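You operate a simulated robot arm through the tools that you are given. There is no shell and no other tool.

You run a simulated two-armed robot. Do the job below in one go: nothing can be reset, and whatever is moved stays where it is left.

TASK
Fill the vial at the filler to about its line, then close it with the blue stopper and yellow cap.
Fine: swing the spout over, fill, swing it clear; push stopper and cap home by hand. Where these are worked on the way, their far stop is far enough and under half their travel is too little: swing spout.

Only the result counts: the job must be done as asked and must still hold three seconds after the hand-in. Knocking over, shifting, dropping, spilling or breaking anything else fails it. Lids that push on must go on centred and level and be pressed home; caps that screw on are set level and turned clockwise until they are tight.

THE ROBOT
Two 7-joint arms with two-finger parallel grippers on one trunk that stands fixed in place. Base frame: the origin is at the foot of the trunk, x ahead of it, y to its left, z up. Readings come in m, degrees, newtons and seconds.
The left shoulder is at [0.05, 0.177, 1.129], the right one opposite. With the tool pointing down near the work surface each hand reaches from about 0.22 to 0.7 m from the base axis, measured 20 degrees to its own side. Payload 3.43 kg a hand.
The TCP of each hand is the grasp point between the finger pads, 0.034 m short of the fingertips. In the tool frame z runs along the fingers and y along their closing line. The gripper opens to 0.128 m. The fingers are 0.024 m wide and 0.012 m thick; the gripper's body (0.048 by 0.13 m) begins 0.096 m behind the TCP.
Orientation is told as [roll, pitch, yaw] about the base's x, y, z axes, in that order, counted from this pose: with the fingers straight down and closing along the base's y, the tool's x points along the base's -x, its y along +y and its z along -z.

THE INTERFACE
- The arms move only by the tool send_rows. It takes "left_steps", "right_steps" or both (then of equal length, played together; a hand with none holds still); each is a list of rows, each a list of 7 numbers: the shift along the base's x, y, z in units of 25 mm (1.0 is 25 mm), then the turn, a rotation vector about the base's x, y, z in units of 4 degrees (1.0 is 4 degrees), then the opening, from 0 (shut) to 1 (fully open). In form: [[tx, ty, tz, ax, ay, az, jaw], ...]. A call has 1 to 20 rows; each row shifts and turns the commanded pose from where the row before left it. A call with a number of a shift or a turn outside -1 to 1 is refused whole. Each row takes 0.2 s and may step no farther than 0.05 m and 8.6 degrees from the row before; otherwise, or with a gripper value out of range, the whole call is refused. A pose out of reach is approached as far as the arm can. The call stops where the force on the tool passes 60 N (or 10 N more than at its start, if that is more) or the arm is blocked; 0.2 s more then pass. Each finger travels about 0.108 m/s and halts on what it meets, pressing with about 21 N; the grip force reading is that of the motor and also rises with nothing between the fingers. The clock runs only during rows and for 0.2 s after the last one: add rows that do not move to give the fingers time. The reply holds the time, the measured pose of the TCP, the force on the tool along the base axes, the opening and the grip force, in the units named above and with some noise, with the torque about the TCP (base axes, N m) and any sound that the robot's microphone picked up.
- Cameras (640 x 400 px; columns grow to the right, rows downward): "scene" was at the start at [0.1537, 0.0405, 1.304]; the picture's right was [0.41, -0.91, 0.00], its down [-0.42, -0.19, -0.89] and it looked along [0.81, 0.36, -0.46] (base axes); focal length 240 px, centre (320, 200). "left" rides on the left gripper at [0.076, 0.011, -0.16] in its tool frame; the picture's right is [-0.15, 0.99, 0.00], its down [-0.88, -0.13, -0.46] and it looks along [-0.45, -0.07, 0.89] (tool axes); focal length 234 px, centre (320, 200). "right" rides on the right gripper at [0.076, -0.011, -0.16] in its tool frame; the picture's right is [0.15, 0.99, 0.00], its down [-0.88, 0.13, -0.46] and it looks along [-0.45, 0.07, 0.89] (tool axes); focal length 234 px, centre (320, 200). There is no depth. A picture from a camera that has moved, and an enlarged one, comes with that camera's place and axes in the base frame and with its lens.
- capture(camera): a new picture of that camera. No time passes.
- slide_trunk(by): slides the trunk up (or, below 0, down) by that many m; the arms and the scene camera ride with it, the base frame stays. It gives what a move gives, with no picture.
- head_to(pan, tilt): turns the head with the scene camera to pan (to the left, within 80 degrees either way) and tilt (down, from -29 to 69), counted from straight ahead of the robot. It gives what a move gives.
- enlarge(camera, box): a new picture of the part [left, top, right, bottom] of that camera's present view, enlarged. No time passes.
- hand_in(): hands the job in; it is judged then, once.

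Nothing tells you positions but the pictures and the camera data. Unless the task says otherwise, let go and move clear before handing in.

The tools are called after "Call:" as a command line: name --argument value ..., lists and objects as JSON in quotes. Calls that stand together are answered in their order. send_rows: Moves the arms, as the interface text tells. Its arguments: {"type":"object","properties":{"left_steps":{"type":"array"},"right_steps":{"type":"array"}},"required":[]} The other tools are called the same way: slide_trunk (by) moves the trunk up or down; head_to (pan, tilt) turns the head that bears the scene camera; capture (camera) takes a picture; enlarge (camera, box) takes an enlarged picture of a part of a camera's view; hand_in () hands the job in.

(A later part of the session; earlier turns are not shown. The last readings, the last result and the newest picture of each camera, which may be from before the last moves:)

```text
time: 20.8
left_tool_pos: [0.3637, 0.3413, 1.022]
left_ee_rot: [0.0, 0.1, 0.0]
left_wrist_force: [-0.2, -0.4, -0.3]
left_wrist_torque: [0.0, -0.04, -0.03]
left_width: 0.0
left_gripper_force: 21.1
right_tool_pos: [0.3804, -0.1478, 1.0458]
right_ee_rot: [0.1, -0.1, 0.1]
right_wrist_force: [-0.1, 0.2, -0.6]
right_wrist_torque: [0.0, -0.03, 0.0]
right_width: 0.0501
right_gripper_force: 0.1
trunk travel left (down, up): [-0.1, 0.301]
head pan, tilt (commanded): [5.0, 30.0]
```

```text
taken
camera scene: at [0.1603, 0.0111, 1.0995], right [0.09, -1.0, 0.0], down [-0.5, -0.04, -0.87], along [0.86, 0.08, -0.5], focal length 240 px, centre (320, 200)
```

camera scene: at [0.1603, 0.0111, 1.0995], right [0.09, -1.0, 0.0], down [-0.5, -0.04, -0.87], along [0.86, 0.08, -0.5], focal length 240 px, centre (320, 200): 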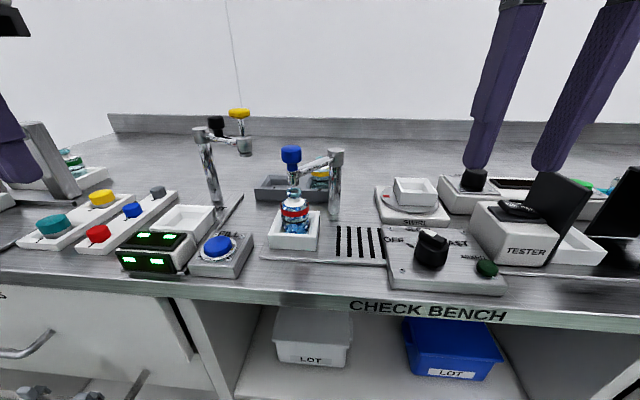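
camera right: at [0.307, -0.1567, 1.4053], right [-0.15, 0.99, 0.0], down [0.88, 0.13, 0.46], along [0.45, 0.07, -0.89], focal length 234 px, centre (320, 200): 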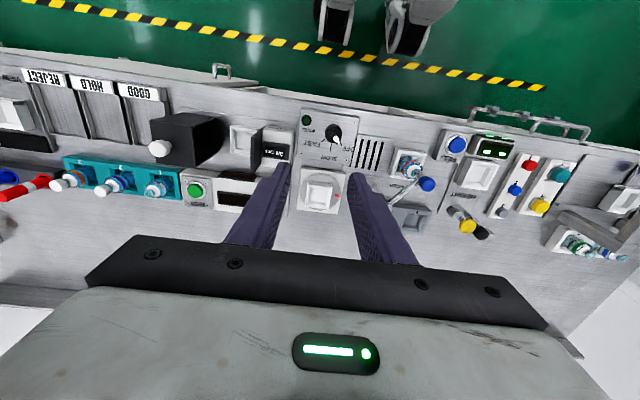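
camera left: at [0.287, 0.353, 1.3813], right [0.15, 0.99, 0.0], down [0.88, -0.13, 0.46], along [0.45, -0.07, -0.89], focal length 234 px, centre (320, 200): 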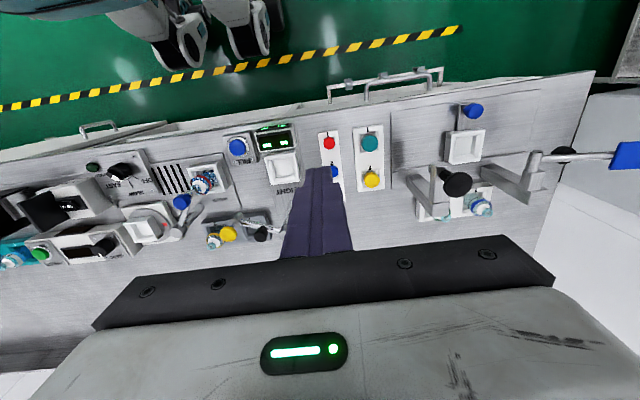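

Call:
enlarge --camera "scene" --box '[262, 140, 358, 260]'

Call:
enlarge --camera "scene" --box '[274, 186, 316, 242]'

Call:
enlarge --camera "scene" --box '[300, 155, 345, 205]'

```text
3.33 times, centred on (310, 200) of scene
camera zoom: at [0.1603, 0.0111, 1.0995], right [0.09, -1.0, 0.0], down [-0.5, -0.04, -0.87], along [0.86, 0.08, -0.5], focal length 799 px, centre (353, 200)
```

zoom: 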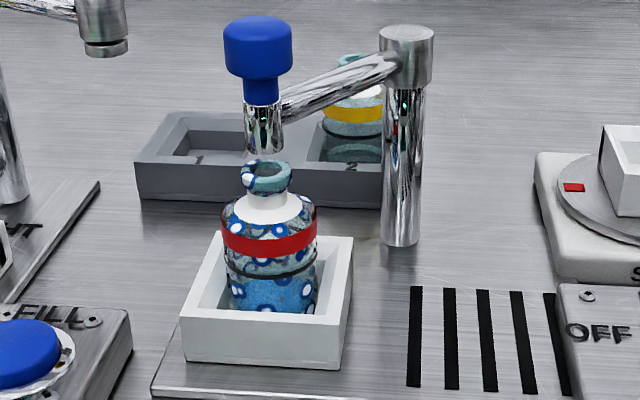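

```text
7.14 times, centred on (295, 214) of scene
camera zoom: at [0.1603, 0.0111, 1.0995], right [0.09, -1.0, 0.0], down [-0.5, -0.04, -0.87], along [0.86, 0.08, -0.5], focal length 1712 px, centre (499, 100)
```

zoom: 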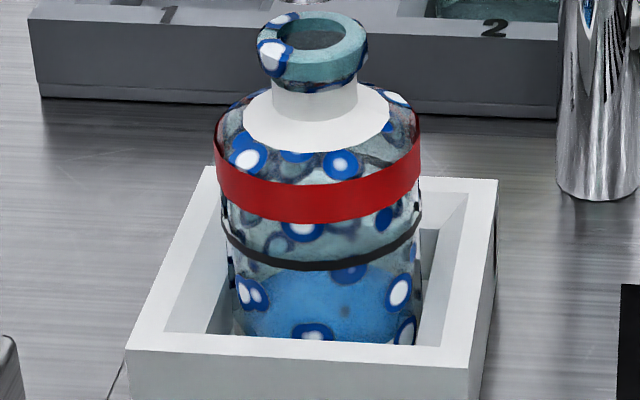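

```text
8.00 times, centred on (322, 180) of scene
camera zoom: at [0.1603, 0.0111, 1.0995], right [0.09, -1.0, 0.0], down [-0.5, -0.04, -0.87], along [0.86, 0.08, -0.5], focal length 1918 px, centre (300, 360)
```

zoom: 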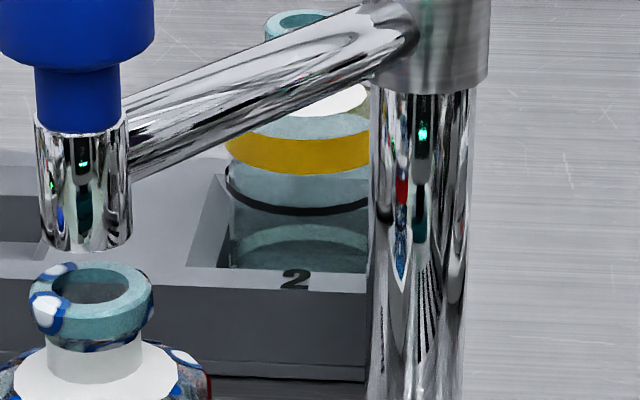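

From the side, the blue surface lies near the vial's floor, far below the black line (line at about z 0.905, surface about 0.88). So the press gives only a little; I return the left fingers to the button, staying in this low trunk position for good viewing.

Call:
send_rows --left_steps '[[0.11, -0.787, 0, 0, 0, 0, 0], [0.11, -0.787, 0, 0, 0, 0, 0], [0.11, -0.787, 0, 0, 0, 0, 0], [0.11, -0.787, 0, 0, 0, 0, 0], [0.11, -0.787, 0, 0, 0, 0, 0], [0.11, -0.787, 0, 0, 0, 0, 0], [0.11, -0.787, 0, 0, 0, 0, 0], [0.11, -0.787, 0, 0, 0, 0, 0], [0.11, -0.787, 0, 0, 0, 0, 0], [0, 0, -0.87, 0, 0, 0, 0], [0, 0, -0.87, 0, 0, 0, 0], [0, 0, -0.87, 0, 0, 0, 0], [0, 0, -0.87, 0, 0, 0, 0], [0, 0, 0, 0, 0, 0, 0]]'

Call:
capture --camera "scene"

Call:
enlarge --camera "scene" --box '[274, 186, 316, 242]'

```text
time: 23.8
left_tool_pos: [0.3874, 0.1686, 0.9313]
left_ee_rot: [0.0, 0.1, -0.1]
left_wrist_force: [0.3, -0.4, -0.4]
left_wrist_torque: [-0.02, 0.0, -0.01]
left_width: 0.0
left_gripper_force: 21.2
left hand out of reach, approached as far as the arm can: row 9
right_tool_pos: [0.3807, -0.147, 1.0463]
right_ee_rot: [0.0, 0.1, -0.1]
right_wrist_force: [-0.1, -0.2, -0.8]
right_wrist_torque: [-0.01, 0.04, 0.0]
right_width: 0.0498
right_gripper_force: 0.1
trunk travel left (down, up): [-0.1, 0.301]
head pan, tilt (commanded): [5.0, 30.0]
```

```text
taken
camera scene: at [0.1603, 0.011, 1.0995], right [0.09, -1.0, 0.0], down [-0.5, -0.04, -0.87], along [0.86, 0.08, -0.5], focal length 240 px, centre (320, 200)
```

scene: 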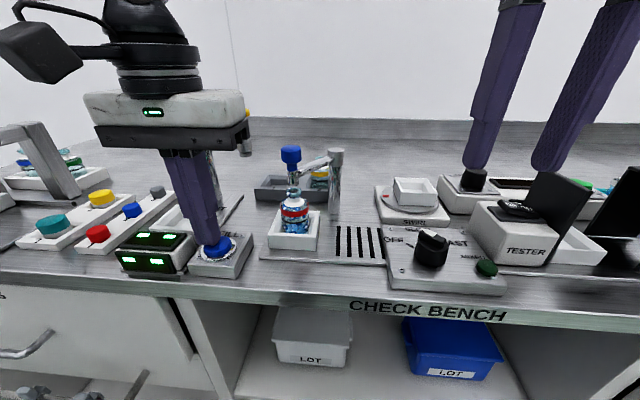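

```text
7.14 times, centred on (295, 214) of scene
camera zoom: at [0.1603, 0.011, 1.0995], right [0.09, -1.0, 0.0], down [-0.5, -0.04, -0.87], along [0.86, 0.08, -0.5], focal length 1712 px, centre (499, 100)
```

zoom: 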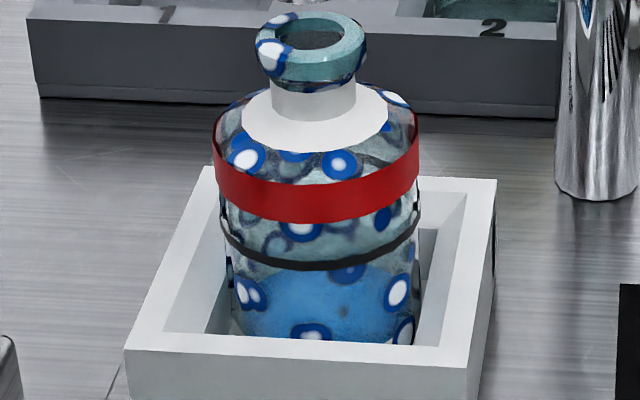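

The fingers are back above the button (tip about 8 mm over it), and the level is unchanged. I press again briefly with a full release in the same call.

Call:
send_rows --left_steps '[[0, 0, -0.2, 0, 0, 0, 0], [0, 0, -0.2, 0, 0, 0, 0], [0, 0, 0.5, 0, 0, 0, 0]]'

Call:
enlarge --camera "scene" --box '[274, 186, 316, 242]'

```text
time: 24.6
left_tool_pos: [0.3861, 0.1682, 0.9333]
left_ee_rot: [0.0, 0.1, -0.1]
left_wrist_force: [0.4, 0.2, 0.4]
left_wrist_torque: [-0.03, -0.02, 0.0]
left_width: 0.0
left_gripper_force: 21.0
right_tool_pos: [0.3817, -0.1463, 1.0461]
right_ee_rot: [0.1, 0.0, -0.1]
right_wrist_force: [0.7, 0.4, 0.7]
right_wrist_torque: [-0.04, 0.04, 0.02]
right_width: 0.05
right_gripper_force: 0.1
trunk travel left (down, up): [-0.1, 0.301]
head pan, tilt (commanded): [5.0, 30.0]
heard: click
```

```text
7.14 times, centred on (295, 214) of scene
camera zoom: at [0.1602, 0.011, 1.0994], right [0.09, -1.0, 0.0], down [-0.5, -0.04, -0.87], along [0.86, 0.08, -0.5], focal length 1712 px, centre (499, 100)
```

zoom: 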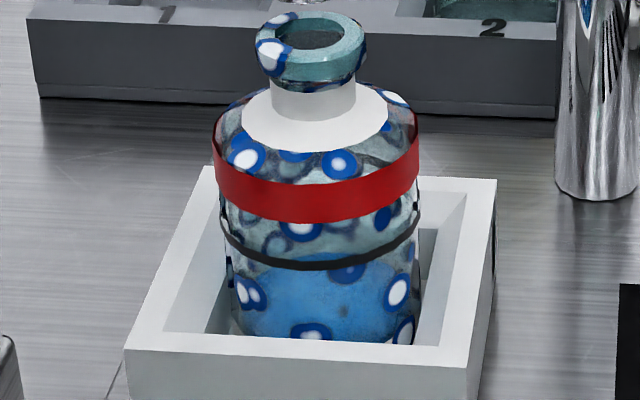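

The surface rose slightly, so liquid flows while the button is held. I hold it about 1 s this time and measure.

Call:
send_rows --left_steps '[[0, 0, -0.3, 0, 0, 0, 0], [0, 0, -0.2, 0, 0, 0, 0], [0, 0, 0, 0, 0, 0, 0], [0, 0, 0, 0, 0, 0, 0], [0, 0, 0, 0, 0, 0, 0], [0, 0, 0, 0, 0, 0, 0], [0, 0, 0.5, 0, 0, 0, 0]]'

Call:
enlarge --camera "scene" --box '[274, 186, 316, 242]'

```text
time: 26.2
left_tool_pos: [0.3861, 0.169, 0.933]
left_ee_rot: [0.1, 0.3, -0.1]
left_wrist_force: [-0.9, 0.5, 0.7]
left_wrist_torque: [-0.01, 0.0, -0.01]
left_width: 0.0
left_gripper_force: 21.3
right_tool_pos: [0.3811, -0.1461, 1.0467]
right_ee_rot: [0.1, -0.1, 0.0]
right_wrist_force: [-0.3, 1.0, -0.5]
right_wrist_torque: [0.02, -0.03, -0.01]
right_width: 0.0502
right_gripper_force: 0.0
trunk travel left (down, up): [-0.1, 0.301]
head pan, tilt (commanded): [5.0, 30.0]
heard: click
```

```text
7.14 times, centred on (295, 214) of scene
camera zoom: at [0.1601, 0.0111, 1.0992], right [0.09, -1.0, 0.0], down [-0.5, -0.04, -0.87], along [0.86, 0.08, -0.5], focal length 1712 px, centre (499, 100)
```

zoom: 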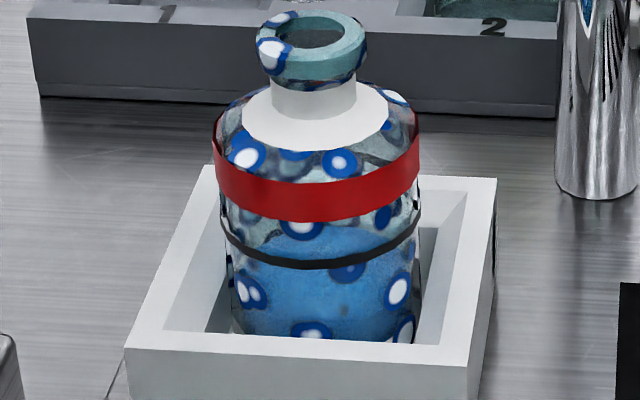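

The surface now shows above the line's front edge in the picture, i.e. about z 0.889 against the line's 0.905 (roughly 9 mm gained per such press, about 16 mm missing). One more equal press, then measure again.

Call:
send_rows --left_steps '[[0, 0, -0.3, 0, 0, 0, 0], [0, 0, -0.2, 0, 0, 0, 0], [0, 0, 0, 0, 0, 0, 0], [0, 0, 0, 0, 0, 0, 0], [0, 0, 0, 0, 0, 0, 0], [0, 0, 0, 0, 0, 0, 0], [0, 0, 0.5, 0, 0, 0, 0]]'

Call:
enlarge --camera "scene" --box '[274, 186, 316, 242]'

Call:
enlarge --camera "scene" --box '[283, 200, 307, 230]'

```text
time: 27.8
left_tool_pos: [0.3861, 0.1696, 0.9335]
left_ee_rot: [0.1, 0.2, 0.0]
left_wrist_force: [0.6, 0.7, 0.5]
left_wrist_torque: [0.0, -0.03, -0.01]
left_width: 0.0
left_gripper_force: 21.3
right_tool_pos: [0.3818, -0.1457, 1.0463]
right_ee_rot: [0.1, 0.0, 0.0]
right_wrist_force: [0.9, 0.1, -0.1]
right_wrist_torque: [0.05, -0.01, 0.02]
right_width: 0.0499
right_gripper_force: 0.1
trunk travel left (down, up): [-0.1, 0.301]
head pan, tilt (commanded): [5.0, 30.0]
heard: click
```

```text
7.14 times, centred on (295, 214) of scene
camera zoom: at [0.1602, 0.011, 1.0993], right [0.09, -1.0, 0.0], down [-0.5, -0.04, -0.87], along [0.86, 0.08, -0.5], focal length 1712 px, centre (499, 100)
```

zoom: 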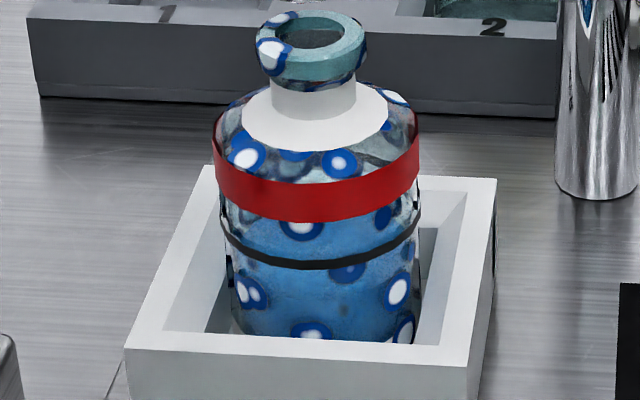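

```text
13.33 times, centred on (295, 215) of scene
camera zoom: at [0.1602, 0.011, 1.0993], right [0.09, -1.0, 0.0], down [-0.5, -0.04, -0.87], along [0.86, 0.08, -0.5], focal length 3197 px, centre (653, 0)
```

zoom: 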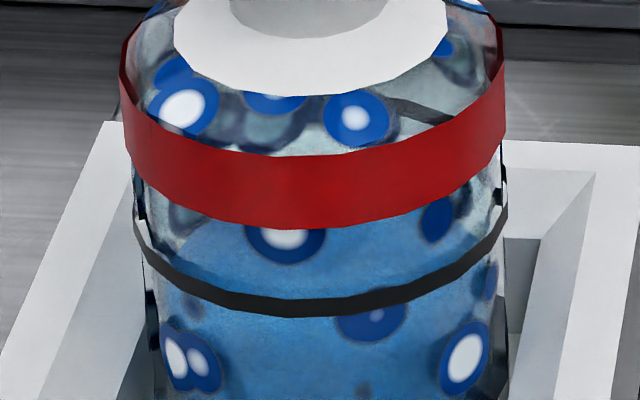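

The surface's back edge is now hidden behind the red band. I zoom closer on the sides of the vial to locate the surface against the line.

Call:
enlarge --camera "scene" --box '[286, 204, 298, 224]'

Call:
enlarge --camera "scene" --box '[296, 200, 308, 220]'

Call:
capture --camera "left"

```text
16.00 times, centred on (292, 214) of scene
camera zoom: at [0.1602, 0.011, 1.0993], right [0.09, -1.0, 0.0], down [-0.5, -0.04, -0.87], along [0.86, 0.08, -0.5], focal length 3836 px, centre (768, -24)
```

zoom: 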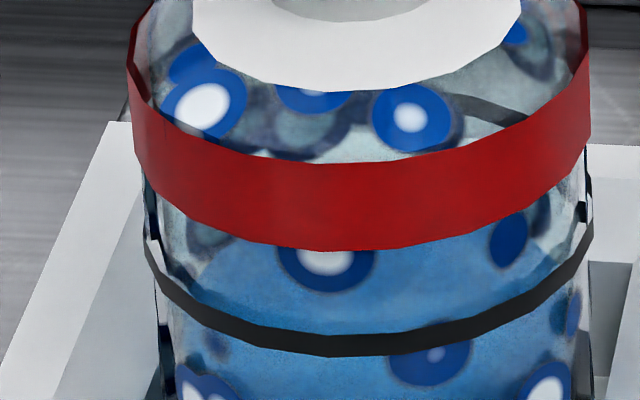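

```text
16.00 times, centred on (302, 210) of scene
camera zoom: at [0.1602, 0.011, 1.0993], right [0.09, -1.0, 0.0], down [-0.5, -0.04, -0.87], along [0.86, 0.08, -0.5], focal length 3836 px, centre (608, 40)
```

zoom: 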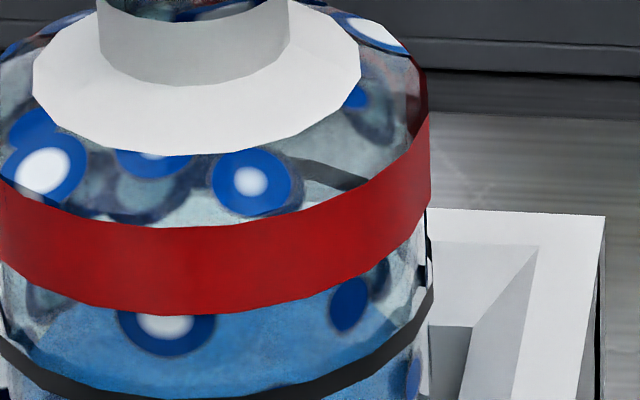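

```text
taken
camera left: at [0.3098, 0.1802, 1.0931], right [0.15, 0.99, 0.0], down [0.88, -0.13, 0.45], along [0.45, -0.07, -0.89], focal length 234 px, centre (320, 200)
```

left: 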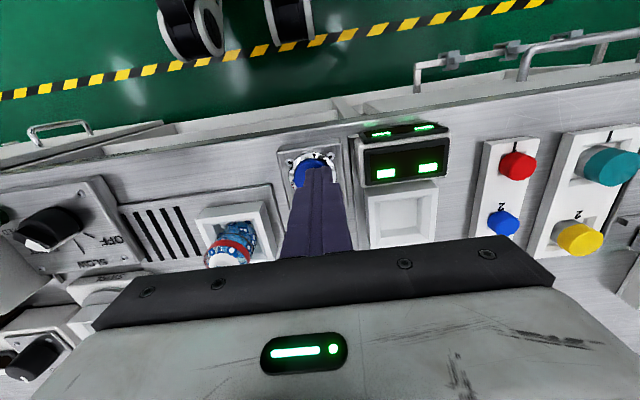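

By the ellipse of the surface's edge compared with the line's ring, about 11 mm are still missing. I give another press of the same length.

Call:
send_rows --left_steps '[[0, 0, -0.3, 0, 0, 0, 0], [0, 0, -0.2, 0, 0, 0, 0], [0, 0, 0, 0, 0, 0, 0], [0, 0, 0, 0, 0, 0, 0], [0, 0, 0, 0, 0, 0, 0], [0, 0, 0, 0, 0, 0, 0], [0, 0, 0.5, 0, 0, 0, 0]]'

Call:
enlarge --camera "scene" --box '[286, 204, 298, 224]'

Call:
enlarge --camera "scene" --box '[274, 186, 316, 242]'

```text
time: 29.4
left_tool_pos: [0.3873, 0.1694, 0.9342]
left_ee_rot: [0.1, 0.2, -0.1]
left_wrist_force: [0.2, 1.0, 0.0]
left_wrist_torque: [0.01, -0.02, 0.0]
left_width: 0.0001
left_gripper_force: 20.6
right_tool_pos: [0.3817, -0.1459, 1.046]
right_ee_rot: [0.1, 0.1, 0.0]
right_wrist_force: [-0.3, 1.2, -0.9]
right_wrist_torque: [0.01, 0.03, -0.01]
right_width: 0.0498
right_gripper_force: 0.1
trunk travel left (down, up): [-0.1, 0.301]
head pan, tilt (commanded): [5.0, 30.0]
heard: click
```

```text
16.00 times, centred on (292, 214) of scene
camera zoom: at [0.1602, 0.011, 1.0993], right [0.09, -1.0, 0.0], down [-0.5, -0.04, -0.87], along [0.86, 0.08, -0.5], focal length 3836 px, centre (768, -24)
```

zoom: 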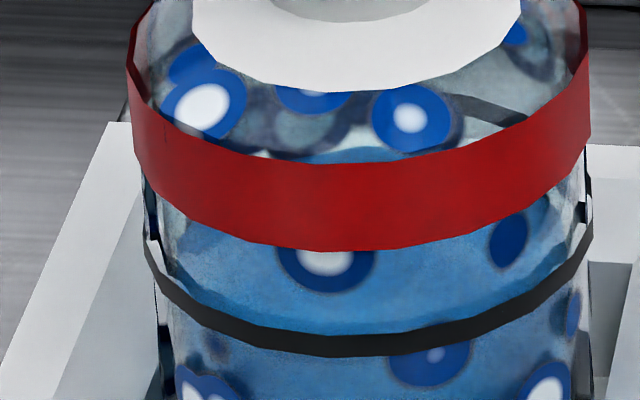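

```text
7.14 times, centred on (295, 214) of scene
camera zoom: at [0.1602, 0.011, 1.0993], right [0.09, -1.0, 0.0], down [-0.5, -0.04, -0.87], along [0.86, 0.08, -0.5], focal length 1712 px, centre (499, 100)
```

zoom: 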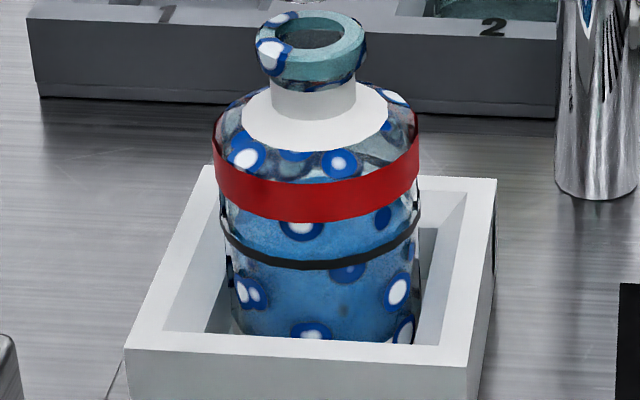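

The surface's back edge just emerged above the red band, putting it about 5 mm below the line. A shorter press (about 0.6 s) should bring it close.

Call:
send_rows --left_steps '[[0, 0, -0.3, 0, 0, 0, 0], [0, 0, -0.2, 0, 0, 0, 0], [0, 0, 0, 0, 0, 0, 0], [0, 0, 0, 0, 0, 0, 0], [0, 0, 0.5, 0, 0, 0, 0]]'

Call:
enlarge --camera "scene" --box '[286, 204, 298, 224]'

Call:
enlarge --camera "scene" --box '[274, 186, 316, 242]'

```text
time: 30.6
left_tool_pos: [0.386, 0.1681, 0.9339]
left_ee_rot: [0.0, 0.2, -0.1]
left_wrist_force: [0.6, 0.1, -0.1]
left_wrist_torque: [0.0, 0.03, 0.01]
left_width: 0.0
left_gripper_force: 21.4
right_tool_pos: [0.3816, -0.1461, 1.0471]
right_ee_rot: [0.1, 0.0, 0.1]
right_wrist_force: [-0.5, -0.9, 0.2]
right_wrist_torque: [-0.04, -0.03, 0.0]
right_width: 0.0499
right_gripper_force: 0.0
trunk travel left (down, up): [-0.1, 0.301]
head pan, tilt (commanded): [5.0, 30.0]
heard: click
```

```text
16.00 times, centred on (292, 214) of scene
camera zoom: at [0.1602, 0.011, 1.0993], right [0.09, -1.0, 0.0], down [-0.5, -0.04, -0.87], along [0.86, 0.08, -0.5], focal length 3836 px, centre (768, -24)
```

zoom: 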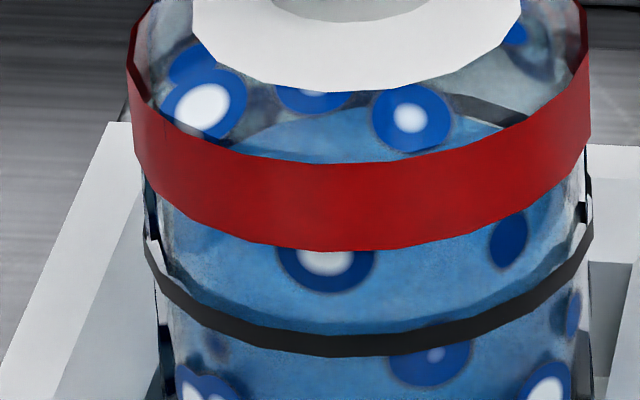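

```text
7.14 times, centred on (295, 214) of scene
camera zoom: at [0.1602, 0.011, 1.0993], right [0.09, -1.0, 0.0], down [-0.5, -0.04, -0.87], along [0.86, 0.08, -0.5], focal length 1712 px, centre (499, 100)
```

zoom: 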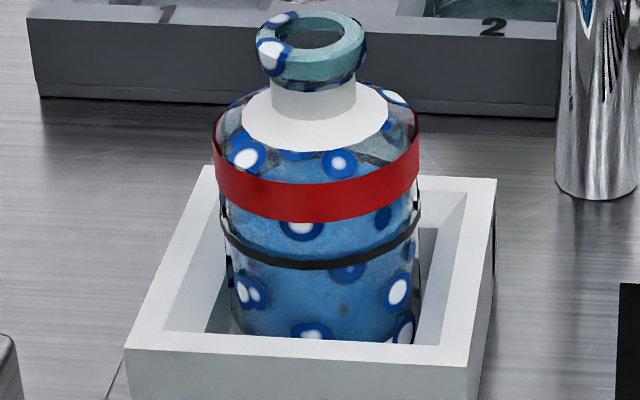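

The surface's rim now coincides with the line's ring within about 1 mm, so the fill is done. I raise the trunk back (hands go straight up off the button), then swing the spout clear with the right hand.

Call:
slide_trunk --by 0.2

Call:
head_to --pan 12 --tilt 40

Call:
capture --camera "scene"

```text
time: 32.8
left_tool_pos: [0.3864, 0.1688, 1.1362]
left_ee_rot: [0.0, 0.1, 0.0]
left_wrist_force: [-0.4, -0.6, -0.6]
left_wrist_torque: [0.0, -0.01, 0.02]
left_width: 0.0
left_gripper_force: 20.8
right_tool_pos: [0.3813, -0.1457, 1.2465]
right_ee_rot: [0.1, 0.0, -0.1]
right_wrist_force: [0.4, 0.4, 0.2]
right_wrist_torque: [0.03, -0.01, 0.01]
right_width: 0.0501
right_gripper_force: 0.1
trunk travel left (down, up): [-0.3, 0.101]
head pan, tilt (commanded): [5.0, 30.0]
```

```text
time: 33.5
left_tool_pos: [0.3874, 0.1682, 1.1351]
left_ee_rot: [0.0, 0.0, 0.1]
left_wrist_force: [-0.3, 0.1, 0.3]
left_wrist_torque: [0.02, -0.02, -0.01]
left_width: 0.0001
left_gripper_force: 21.1
right_tool_pos: [0.3802, -0.1455, 1.2464]
right_ee_rot: [0.1, 0.1, 0.0]
right_wrist_force: [-0.6, -0.5, -0.1]
right_wrist_torque: [0.0, 0.04, 0.01]
right_width: 0.0501
right_gripper_force: 0.1
trunk travel left (down, up): [-0.3, 0.101]
head pan, tilt (commanded): [12.0, 40.0]
```

```text
taken
camera scene: at [0.1534, 0.0208, 1.2842], right [0.21, -0.98, 0.0], down [-0.63, -0.13, -0.77], along [0.75, 0.16, -0.64], focal length 240 px, centre (320, 200)
```

scene: 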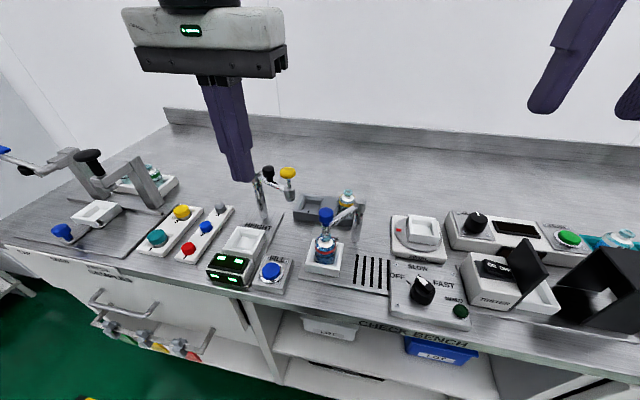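

The spout is unmoved over the vial. The right hand goes to straddle the knob again while the left hand moves off toward the stoppers.

Call:
send_rows --right_steps '[[0.276, 0.878, -0.386, 0, 0, 0, 0.39], [0.276, 0.878, -0.386, 0, 0, 0, 0.39], [0.276, 0.878, -0.386, 0, 0, 0, 0.39], [0.276, 0.878, -0.386, 0, 0, 0, 0.39], [0.276, 0.878, -0.386, 0, 0, 0, 0.39], [0.276, 0.878, -0.386, 0, 0, 0, 0.39], [0.276, 0.878, -0.386, 0, 0, 0, 0.39], [0.276, 0.878, -0.386, 0, 0, 0, 0.39], [0.276, 0.878, -0.386, 0, 0, 0, 0.39], [0.276, 0.878, -0.386, 0, 0, 0, 0.39], [0, 0, 0, 0, 0, 0, 0.39]]' --left_steps '[[0.05, 0.728, 0.06, 0, 0, 0, 0.4], [0.05, 0.728, 0.06, 0, 0, 0, 0.4], [0.05, 0.728, 0.06, 0, 0, 0, 0.4], [0.05, 0.728, 0.06, 0, 0, 0, 0.4], [0.05, 0.728, 0.06, 0, 0, 0, 0.4], [0.05, 0.728, 0.06, 0, 0, 0, 0.4], [0.05, 0.728, 0.06, 0, 0, 0, 0.4], [0.05, 0.728, 0.06, 0, 0, 0, 0.4], [0.05, 0.728, 0.06, 0, 0, 0, 0.4], [0.05, 0.728, 0.06, 0, 0, 0, 0.4], [0, 0, 0, 0, 0, 0, 0.4]]'

Call:
capture --camera "right"

Call:
capture --camera "left"

Call:
enlarge --camera "scene" --box '[260, 180, 420, 300]'

```text
time: 35.9
left_tool_pos: [0.3998, 0.3511, 1.1514]
left_ee_rot: [0.0, 0.0, 0.0]
left_wrist_force: [-0.5, -0.6, -0.1]
left_wrist_torque: [0.01, 0.01, -0.02]
left_width: 0.0511
left_gripper_force: 0.0
right_tool_pos: [0.4492, 0.0721, 1.1477]
right_ee_rot: [0.0, 0.0, 0.0]
right_wrist_force: [0.7, 0.0, 0.4]
right_wrist_torque: [-0.01, 0.02, -0.02]
right_width: 0.0498
right_gripper_force: 0.0
trunk travel left (down, up): [-0.3, 0.101]
head pan, tilt (commanded): [12.0, 40.0]
```

```text
taken
camera right: at [0.3749, 0.0623, 1.307], right [-0.15, 0.99, 0.0], down [0.88, 0.13, 0.46], along [0.45, 0.07, -0.89], focal length 234 px, centre (320, 200)
```

right: 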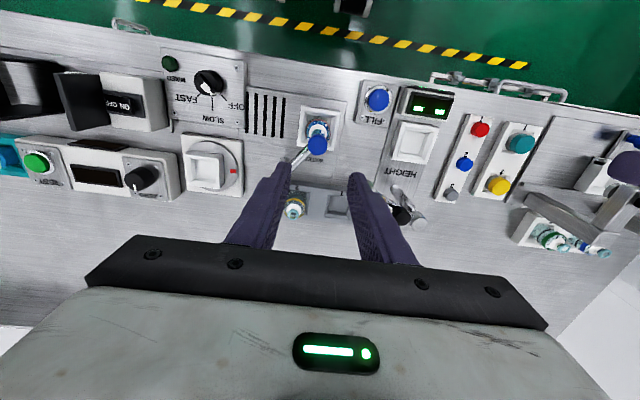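

```text
taken
camera left: at [0.3214, 0.3625, 1.3101], right [0.15, 0.99, 0.0], down [0.88, -0.13, 0.46], along [0.45, -0.07, -0.89], focal length 234 px, centre (320, 200)
```

left: 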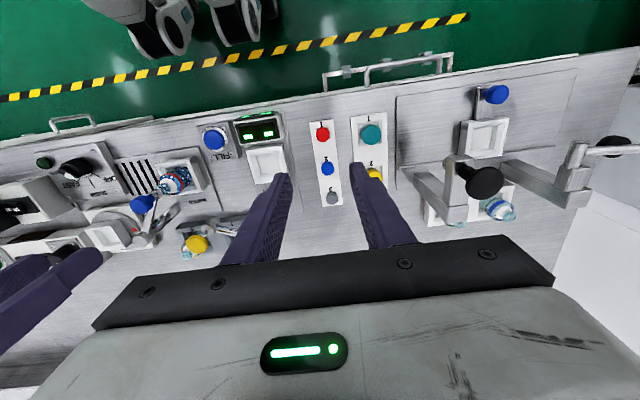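

```text
3.33 times, centred on (340, 240) of scene
camera zoom: at [0.1533, 0.0207, 1.2842], right [0.21, -0.98, 0.0], down [-0.63, -0.13, -0.77], along [0.75, 0.16, -0.64], focal length 799 px, centre (253, 67)
```

zoom: 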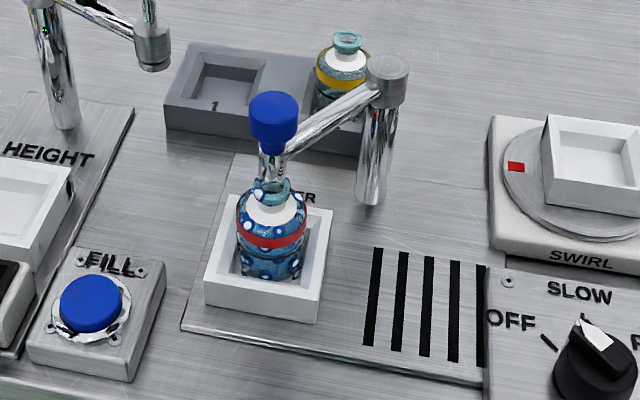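

The fingers line up with the knob. I lower the right hand to straddle it.

Call:
send_rows --right_steps '[[0, -0.04, -0.88, 0, 0, 0, 0.39], [0, 0, -0.88, 0, 0, 0, 0.39], [0, 0, -0.88, 0, 0, 0, 0.39], [0, 0, -0.88, 0, 0, 0, 0.39], [0, 0, -0.88, 0, 0, 0, 0.39], [0, 0, -0.8, 0, 0, 0, 0.39], [0, 0, 0, 0, 0, 0, 0.39]]'

Call:
enlarge --camera "scene" --box '[260, 180, 420, 300]'

```text
time: 37.5
left_tool_pos: [0.3989, 0.352, 1.1502]
left_ee_rot: [0.0, 0.1, 0.0]
left_wrist_force: [0.4, 0.8, -0.1]
left_wrist_torque: [-0.01, -0.01, 0.02]
left_width: 0.0511
left_gripper_force: 0.2
right_tool_pos: [0.4504, 0.0719, 1.0184]
right_ee_rot: [0.1, 0.0, 0.0]
right_wrist_force: [0.1, -0.3, 0.0]
right_wrist_torque: [0.03, 0.02, 0.01]
right_width: 0.0498
right_gripper_force: 0.0
trunk travel left (down, up): [-0.3, 0.101]
head pan, tilt (commanded): [12.0, 40.0]
```

```text
3.33 times, centred on (340, 240) of scene
camera zoom: at [0.1533, 0.0208, 1.2842], right [0.21, -0.98, 0.0], down [-0.63, -0.13, -0.77], along [0.75, 0.16, -0.64], focal length 799 px, centre (253, 67)
```

zoom: 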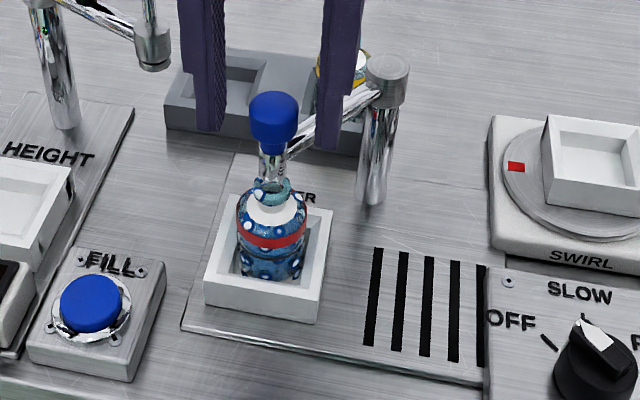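

Straddled cleanly. I sweep the spout back along its arc to its parked side over the drain.

Call:
send_rows --right_steps '[[-0.13, -0.33, 0, 0, 0, 0, 0.39], [-0.14, -0.33, 0, 0, 0, 0, 0.39], [-0.14, -0.3, 0, 0, 0, 0, 0.39], [-0.14, -0.3, 0, 0, 0, 0, 0.39], [-0.07, -0.26, 0, 0, 0, 0, 0.39], [-0.07, -0.26, 0, 0, 0, 0, 0.39], [-0.04, -0.27, 0, 0, 0, 0, 0.39], [-0.04, -0.27, 0, 0, 0, 0, 0.39], [0, -0.27, 0, 0, 0, 0, 0.39], [0, -0.27, 0, 0, 0, 0, 0.39], [0.04, -0.27, 0, 0, 0, 0, 0.39], [0.04, -0.27, 0, 0, 0, 0, 0.39], [0.07, -0.26, 0, 0, 0, 0, 0.39], [0.08, -0.26, 0, 0, 0, 0, 0.39], [0.11, -0.24, 0, 0, 0, 0, 0.39], [0.11, -0.24, 0, 0, 0, 0, 0.39], [0.07, -0.12, 0, 0, 0, 0, 0.39], [0, 0, 0, 0, 0, 0, 0.39]]'

Call:
enlarge --camera "scene" --box '[260, 180, 420, 300]'

```text
time: 41.3
left_tool_pos: [0.3997, 0.3519, 1.1505]
left_ee_rot: [0.1, 0.0, 0.1]
left_wrist_force: [-0.5, 0.9, 0.3]
left_wrist_torque: [0.01, -0.02, 0.01]
left_width: 0.0514
left_gripper_force: 0.0
right_tool_pos: [0.4456, -0.0417, 1.0202]
right_ee_rot: [0.2, 0.0, -0.2]
right_wrist_force: [-1.0, 0.3, 0.4]
right_wrist_torque: [-0.05, -0.04, 0.03]
right_width: 0.0499
right_gripper_force: 0.1
trunk travel left (down, up): [-0.3, 0.101]
head pan, tilt (commanded): [12.0, 40.0]
```

```text
3.33 times, centred on (340, 240) of scene
camera zoom: at [0.1534, 0.0208, 1.2842], right [0.21, -0.98, 0.0], down [-0.63, -0.13, -0.77], along [0.75, 0.16, -0.64], focal length 799 px, centre (253, 67)
```

zoom: 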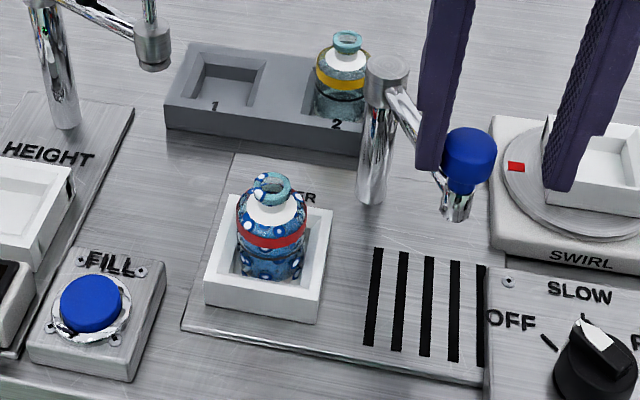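

The spout is back near its starting place. I nudge a bit further to make sure it sits at its stop.

Call:
send_rows --right_steps '[[0.05, -0.08, 0, 0, 0, 0, 0.39], [0.05, -0.08, 0, 0, 0, 0, 0.39], [0, 0, 0, 0, 0, 0, 0.39]]'

```text
time: 42.1
left_tool_pos: [0.3985, 0.3511, 1.1498]
left_ee_rot: [0.0, 0.0, -0.1]
left_wrist_force: [-0.1, 0.0, 0.0]
left_wrist_torque: [-0.04, 0.0, -0.03]
left_width: 0.0513
left_gripper_force: 0.0
right_tool_pos: [0.4472, -0.045, 1.0192]
right_ee_rot: [0.0, 0.0, -0.1]
right_wrist_force: [0.2, 0.4, 0.1]
right_wrist_torque: [0.0, -0.02, 0.0]
right_width: 0.0501
right_gripper_force: 0.1
trunk travel left (down, up): [-0.3, 0.101]
head pan, tilt (commanded): [12.0, 40.0]
```

Call:
send_rows --right_steps '[[0.05, -0.08, 0, 0, 0, 0, 0.39], [0.05, -0.08, 0, 0, 0, 0, 0.39], [0, 0, 0, 0, 0, 0, 0.39]]'

Call:
enlarge --camera "scene" --box '[260, 180, 420, 300]'

```text
time: 42.9
left_tool_pos: [0.3985, 0.3501, 1.1499]
left_ee_rot: [0.0, 0.1, -0.1]
left_wrist_force: [0.1, 0.4, 0.0]
left_wrist_torque: [-0.01, -0.01, -0.04]
left_width: 0.0511
left_gripper_force: 0.2
right_tool_pos: [0.4482, -0.0499, 1.0196]
right_ee_rot: [0.1, 0.0, 0.1]
right_wrist_force: [-0.6, 1.2, 0.1]
right_wrist_torque: [0.03, 0.02, -0.03]
right_width: 0.0506
right_gripper_force: 0.3
trunk travel left (down, up): [-0.3, 0.101]
head pan, tilt (commanded): [12.0, 40.0]
```

```text
3.33 times, centred on (340, 240) of scene
camera zoom: at [0.1533, 0.0209, 1.2842], right [0.21, -0.98, 0.0], down [-0.63, -0.13, -0.77], along [0.75, 0.16, -0.64], focal length 799 px, centre (253, 67)
```

zoom: 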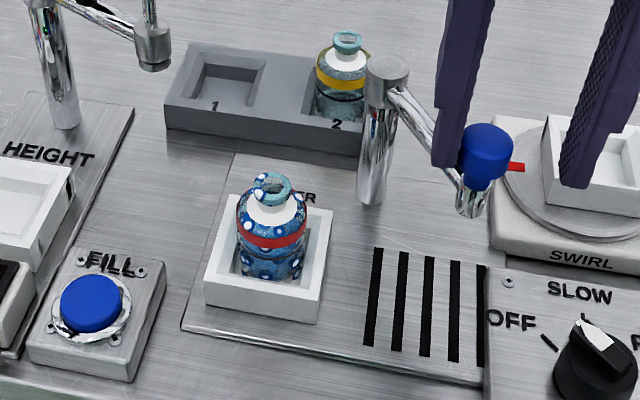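

The spout is parked clear against its stop. Next the right hand lifts and withdraws while the left hand goes above the blue stopper for a close look.

Call:
send_rows --right_steps '[[0, 0.2, 0, 0, 0, 0, 0.39], [0, 0, 0.9, 0, 0, 0, 0.39], [0, 0, 0.9, 0, 0, 0, 0.39], [0, 0, 0.9, 0, 0, 0, 0.39], [0, 0, 0.9, 0, 0, 0, 0.39], [0, 0, 0.9, 0, 0, 0, 0.39], [0, 0, 0.9, 0, 0, 0, 0.39], [-0.3, -0.9, 0.3, 0, 0, 0, 0.39], [-0.3, -0.9, 0.3, 0, 0, 0, 0.39], [-0.3, -0.9, 0.3, 0, 0, 0, 0.39], [-0.3, -0.9, 0.3, 0, 0, 0, 0.39], [-0.3, -0.9, 0.3, 0, 0, 0, 0.39], [-0.3, -0.9, 0.3, 0, 0, 0, 0.39], [0, 0, 0, 0, 0, 0, 0.39]]' --left_steps '[[0.28, 0.02, -0.4, 0, 0, 0, 0.4], [0.28, 0.02, -0.4, 0, 0, 0, 0.4], [0.28, 0.02, -0.4, 0, 0, 0, 0.4], [0.28, 0.02, -0.4, 0, 0, 0, 0.4], [0.28, 0.02, -0.4, 0, 0, 0, 0.4], [0.28, 0.02, -0.4, 0, 0, 0, 0.4], [0.28, 0.02, -0.4, 0, 0, 0, 0.4], [0.28, 0.02, -0.4, 0, 0, 0, 0.4], [0.28, 0.02, -0.4, 0, 0, 0, 0.4], [0.28, 0.02, -0.4, 0, 0, 0, 0.4], [0, 0, 0, 0, 0, 0, 0.4], [0, 0, 0, 0, 0, 0, 0.4], [0, 0, 0, 0, 0, 0, 0.4], [0, 0, 0, 0, 0, 0, 0.4]]'

Call:
head_to --pan 35 --tilt 40

Call:
capture --camera "scene"

Call:
enlarge --camera "left" --box '[240, 100, 400, 220]'

```text
time: 45.9
left_tool_pos: [0.468, 0.3539, 1.0491]
left_ee_rot: [-0.1, 0.0, 0.0]
left_wrist_force: [-0.3, -0.4, -0.3]
left_wrist_torque: [0.02, 0.03, 0.01]
left_width: 0.0512
left_gripper_force: 0.0
right_tool_pos: [0.4036, -0.1809, 1.1993]
right_ee_rot: [0.0, 0.0, 0.0]
right_wrist_force: [-0.2, -0.2, -1.1]
right_wrist_torque: [-0.01, 0.01, 0.02]
right_width: 0.0499
right_gripper_force: 0.0
trunk travel left (down, up): [-0.3, 0.101]
head pan, tilt (commanded): [12.0, 40.0]
```

```text
time: 46.8
left_tool_pos: [0.4682, 0.3545, 1.051]
left_ee_rot: [-0.1, 0.0, 0.1]
left_wrist_force: [-0.2, 0.3, -0.2]
left_wrist_torque: [-0.02, 0.03, 0.04]
left_width: 0.0515
left_gripper_force: 0.1
right_tool_pos: [0.4036, -0.1806, 1.199]
right_ee_rot: [0.1, 0.0, -0.1]
right_wrist_force: [0.5, -0.7, 1.2]
right_wrist_torque: [-0.01, 0.01, -0.02]
right_width: 0.0497
right_gripper_force: 0.0
trunk travel left (down, up): [-0.3, 0.101]
head pan, tilt (commanded): [35.0, 40.0]
```

```text
taken
camera scene: at [0.1399, 0.0518, 1.2842], right [0.57, -0.82, 0.0], down [-0.53, -0.37, -0.77], along [0.63, 0.44, -0.64], focal length 240 px, centre (320, 200)
```

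scene: 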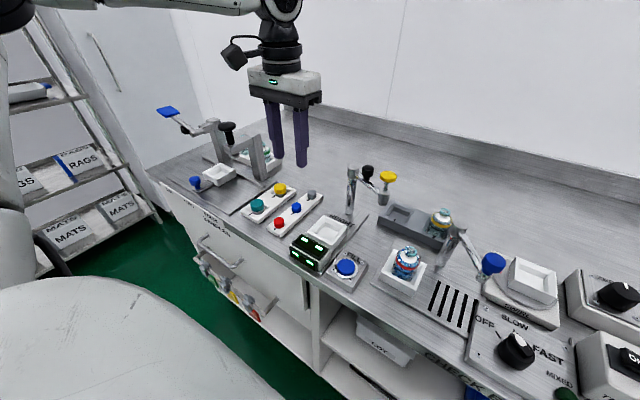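

```text
3.33 times, centred on (320, 160) of left
camera zoom: at [0.3908, 0.3658, 1.2095], right [0.15, 0.99, 0.0], down [0.88, -0.13, 0.46], along [0.45, -0.07, -0.89], focal length 781 px, centre (320, 333)
```

zoom: 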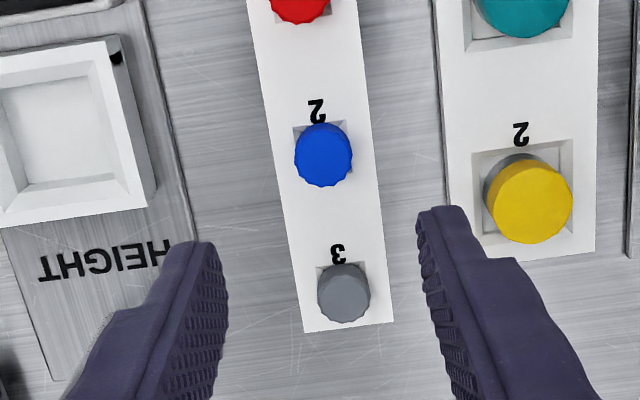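

The stopper appears at (0.471, 0.354) from this camera as well. I check with a zoom of the scene camera before descending.

Call:
enlarge --camera "scene" --box '[230, 140, 350, 250]'

Call:
enlarge --camera "scene" --box '[280, 190, 325, 230]'

```text
3.64 times, centred on (290, 195) of scene
camera zoom: at [0.1399, 0.0518, 1.2842], right [0.57, -0.82, 0.0], down [-0.53, -0.37, -0.77], along [0.63, 0.44, -0.64], focal length 872 px, centre (429, 218)
```

zoom: 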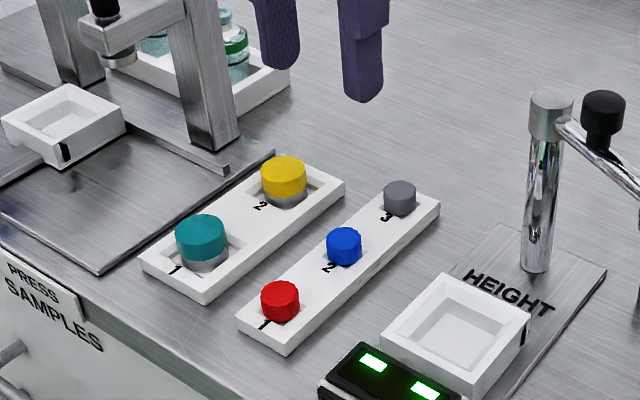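

```text
10.00 times, centred on (302, 210) of scene
camera zoom: at [0.1399, 0.0518, 1.2842], right [0.57, -0.82, 0.0], down [-0.53, -0.37, -0.77], along [0.63, 0.44, -0.64], focal length 2398 px, centre (495, 100)
```

zoom: 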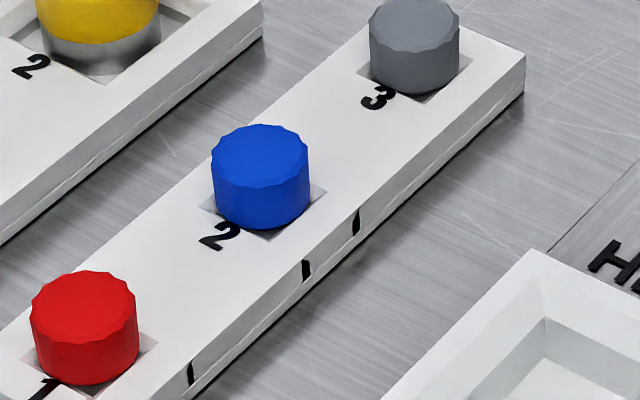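

Stopper refined to (0.471, 0.3545), top z 0.893, bottom of its head at about 0.879. I descend with tips stopping about 3 mm above the rack and close gently on it.

Call:
send_rows --left_steps '[[0.06, 0, -0.9, 0, 0, 0, 0.4], [0.05, 0, -0.9, 0, 0, 0, 0.4], [0, 0, -0.9, 0, 0, 0, 0.4], [0, 0, -0.9, 0, 0, 0, 0.4], [0, 0, -0.9, 0, 0, 0, 0.4], [0, 0, -0.6, 0, 0, 0, 0.4], [0, 0, 0, 0, 0, 0, 0.4]]'

Call:
enlarge --camera "scene" --box '[260, 150, 350, 240]'

Call:
enlarge --camera "left" --box '[240, 100, 400, 220]'

```text
time: 48.4
left_tool_pos: [0.4703, 0.3555, 0.9208]
left_ee_rot: [0.0, 0.0, 0.0]
left_wrist_force: [-0.9, -0.5, 0.4]
left_wrist_torque: [0.01, -0.01, -0.02]
left_width: 0.0514
left_gripper_force: 0.1
right_tool_pos: [0.4033, -0.1813, 1.2]
right_ee_rot: [0.1, 0.0, -0.1]
right_wrist_force: [0.5, -0.7, 0.5]
right_wrist_torque: [0.02, 0.01, 0.0]
right_width: 0.0496
right_gripper_force: 0.1
trunk travel left (down, up): [-0.3, 0.101]
head pan, tilt (commanded): [35.0, 40.0]
```

```text
4.44 times, centred on (305, 195) of scene
camera zoom: at [0.1398, 0.0519, 1.2842], right [0.57, -0.82, 0.0], down [-0.53, -0.37, -0.77], along [0.63, 0.44, -0.64], focal length 1066 px, centre (387, 222)
```

zoom: 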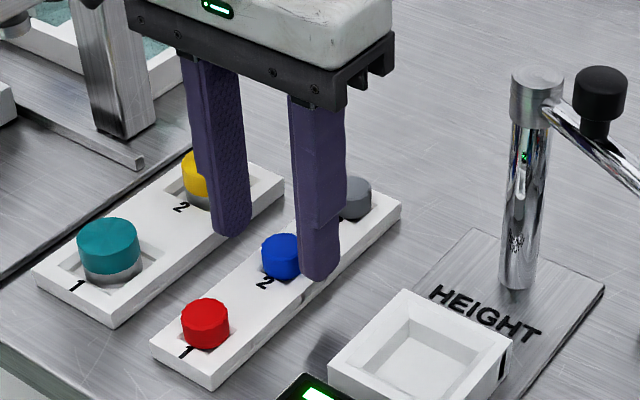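

```text
3.33 times, centred on (320, 160) of left
camera zoom: at [0.393, 0.367, 1.0809], right [0.15, 0.99, 0.0], down [0.88, -0.13, 0.46], along [0.45, -0.07, -0.89], focal length 781 px, centre (320, 333)
```

zoom: 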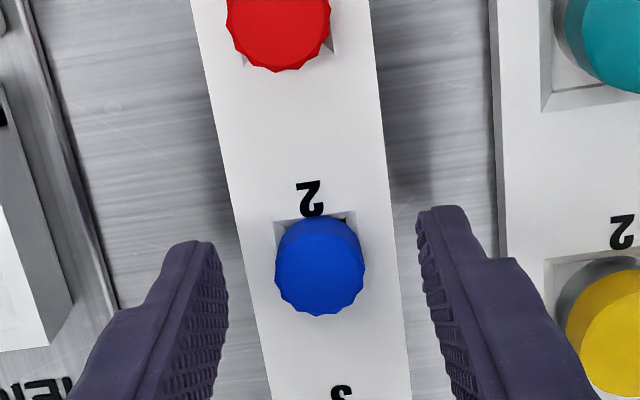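

The fingers are around the stopper and aligned in x. I lower 4 mm more and close.

Call:
send_rows --left_steps '[[0, -0.02, -0.16, 0, 0, 0, 0.4], [0, 0, 0, 0, 0, 0, 0.25], [0, 0, 0, 0, 0, 0, 0.15], [0, 0, 0, 0, 0, 0, 0.1], [0, 0, 0, 0, 0, 0, 0.1], [0, 0, 0, 0, 0, 0, 0.1]]'

Call:
enlarge --camera "scene" --box '[260, 150, 350, 240]'

```text
time: 49.8
left_tool_pos: [0.4704, 0.3544, 0.9176]
left_ee_rot: [0.0, 0.1, -0.1]
left_wrist_force: [0.0, 3.1, 0.0]
left_wrist_torque: [0.16, 0.01, -0.01]
left_width: 0.0205
left_gripper_force: 21.4
right_tool_pos: [0.4035, -0.1809, 1.1984]
right_ee_rot: [0.1, 0.1, 0.0]
right_wrist_force: [1.2, -0.1, 0.0]
right_wrist_torque: [0.01, -0.02, 0.0]
right_width: 0.0497
right_gripper_force: 0.0
trunk travel left (down, up): [-0.3, 0.101]
head pan, tilt (commanded): [35.0, 40.0]
```

```text
4.44 times, centred on (305, 195) of scene
camera zoom: at [0.1399, 0.0522, 1.2841], right [0.57, -0.82, 0.0], down [-0.53, -0.37, -0.77], along [0.63, 0.44, -0.64], focal length 1066 px, centre (387, 222)
```

zoom: 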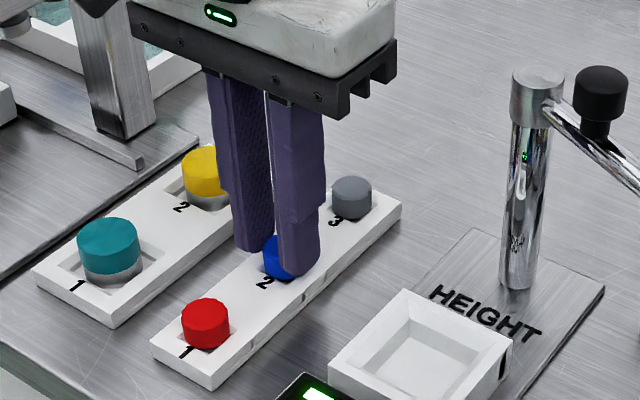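

Gripped at 20.5 mm. I lift slowly and look at how it hangs in the fingers.

Call:
send_rows --left_steps '[[0, 0, 0.15, 0, 0, 0, 0.1], [0, 0, 0.2, 0, 0, 0, 0.1], [0, 0, 0.4, 0, 0, 0, 0.1], [0, 0, 0.8, 0, 0, 0, 0.1], [0, 0, 0.9, 0, 0, 0, 0.1], [0, 0, 0.9, 0, 0, 0, 0.1], [0, 0, 0.9, 0, 0, 0, 0.1], [0, 0, 0, 0, 0, 0, 0.1]]'

Call:
enlarge --camera "scene" --box '[260, 110, 350, 220]'

Call:
enlarge --camera "left" --box '[240, 100, 400, 220]'

```text
time: 51.5
left_tool_pos: [0.4707, 0.3551, 1.0253]
left_ee_rot: [0.0, 0.0, 0.1]
left_wrist_force: [0.5, 0.0, -0.2]
left_wrist_torque: [-0.01, 0.04, 0.02]
left_width: 0.0206
left_gripper_force: 21.6
right_tool_pos: [0.4025, -0.1823, 1.2004]
right_ee_rot: [0.2, 0.0, -0.2]
right_wrist_force: [-0.1, -0.2, 0.1]
right_wrist_torque: [0.0, 0.03, 0.01]
right_width: 0.0499
right_gripper_force: 0.0
trunk travel left (down, up): [-0.3, 0.101]
head pan, tilt (commanded): [35.0, 40.0]
```

```text
3.64 times, centred on (305, 165) of scene
camera zoom: at [0.1399, 0.052, 1.2841], right [0.57, -0.82, 0.0], down [-0.53, -0.37, -0.77], along [0.63, 0.44, -0.64], focal length 872 px, centre (374, 327)
```

zoom: 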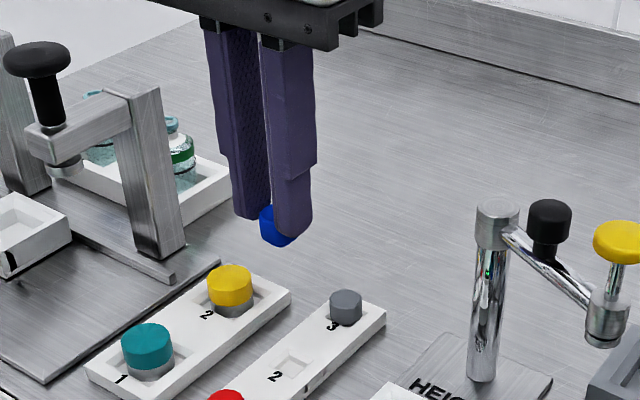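

```text
3.33 times, centred on (320, 160) of left
camera zoom: at [0.3936, 0.3666, 1.1843], right [0.15, 0.99, 0.0], down [0.88, -0.13, 0.46], along [0.45, -0.07, -0.89], focal length 781 px, centre (320, 333)
```

zoom: 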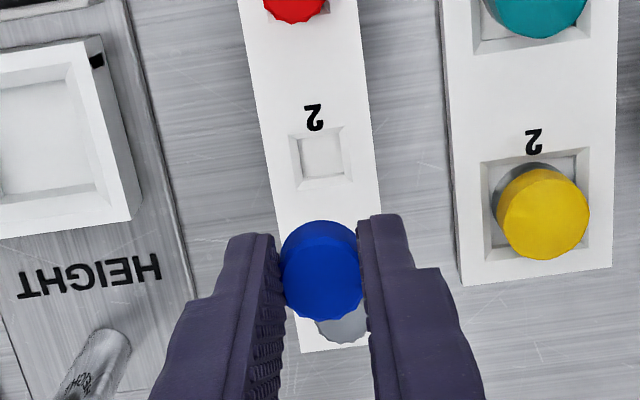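

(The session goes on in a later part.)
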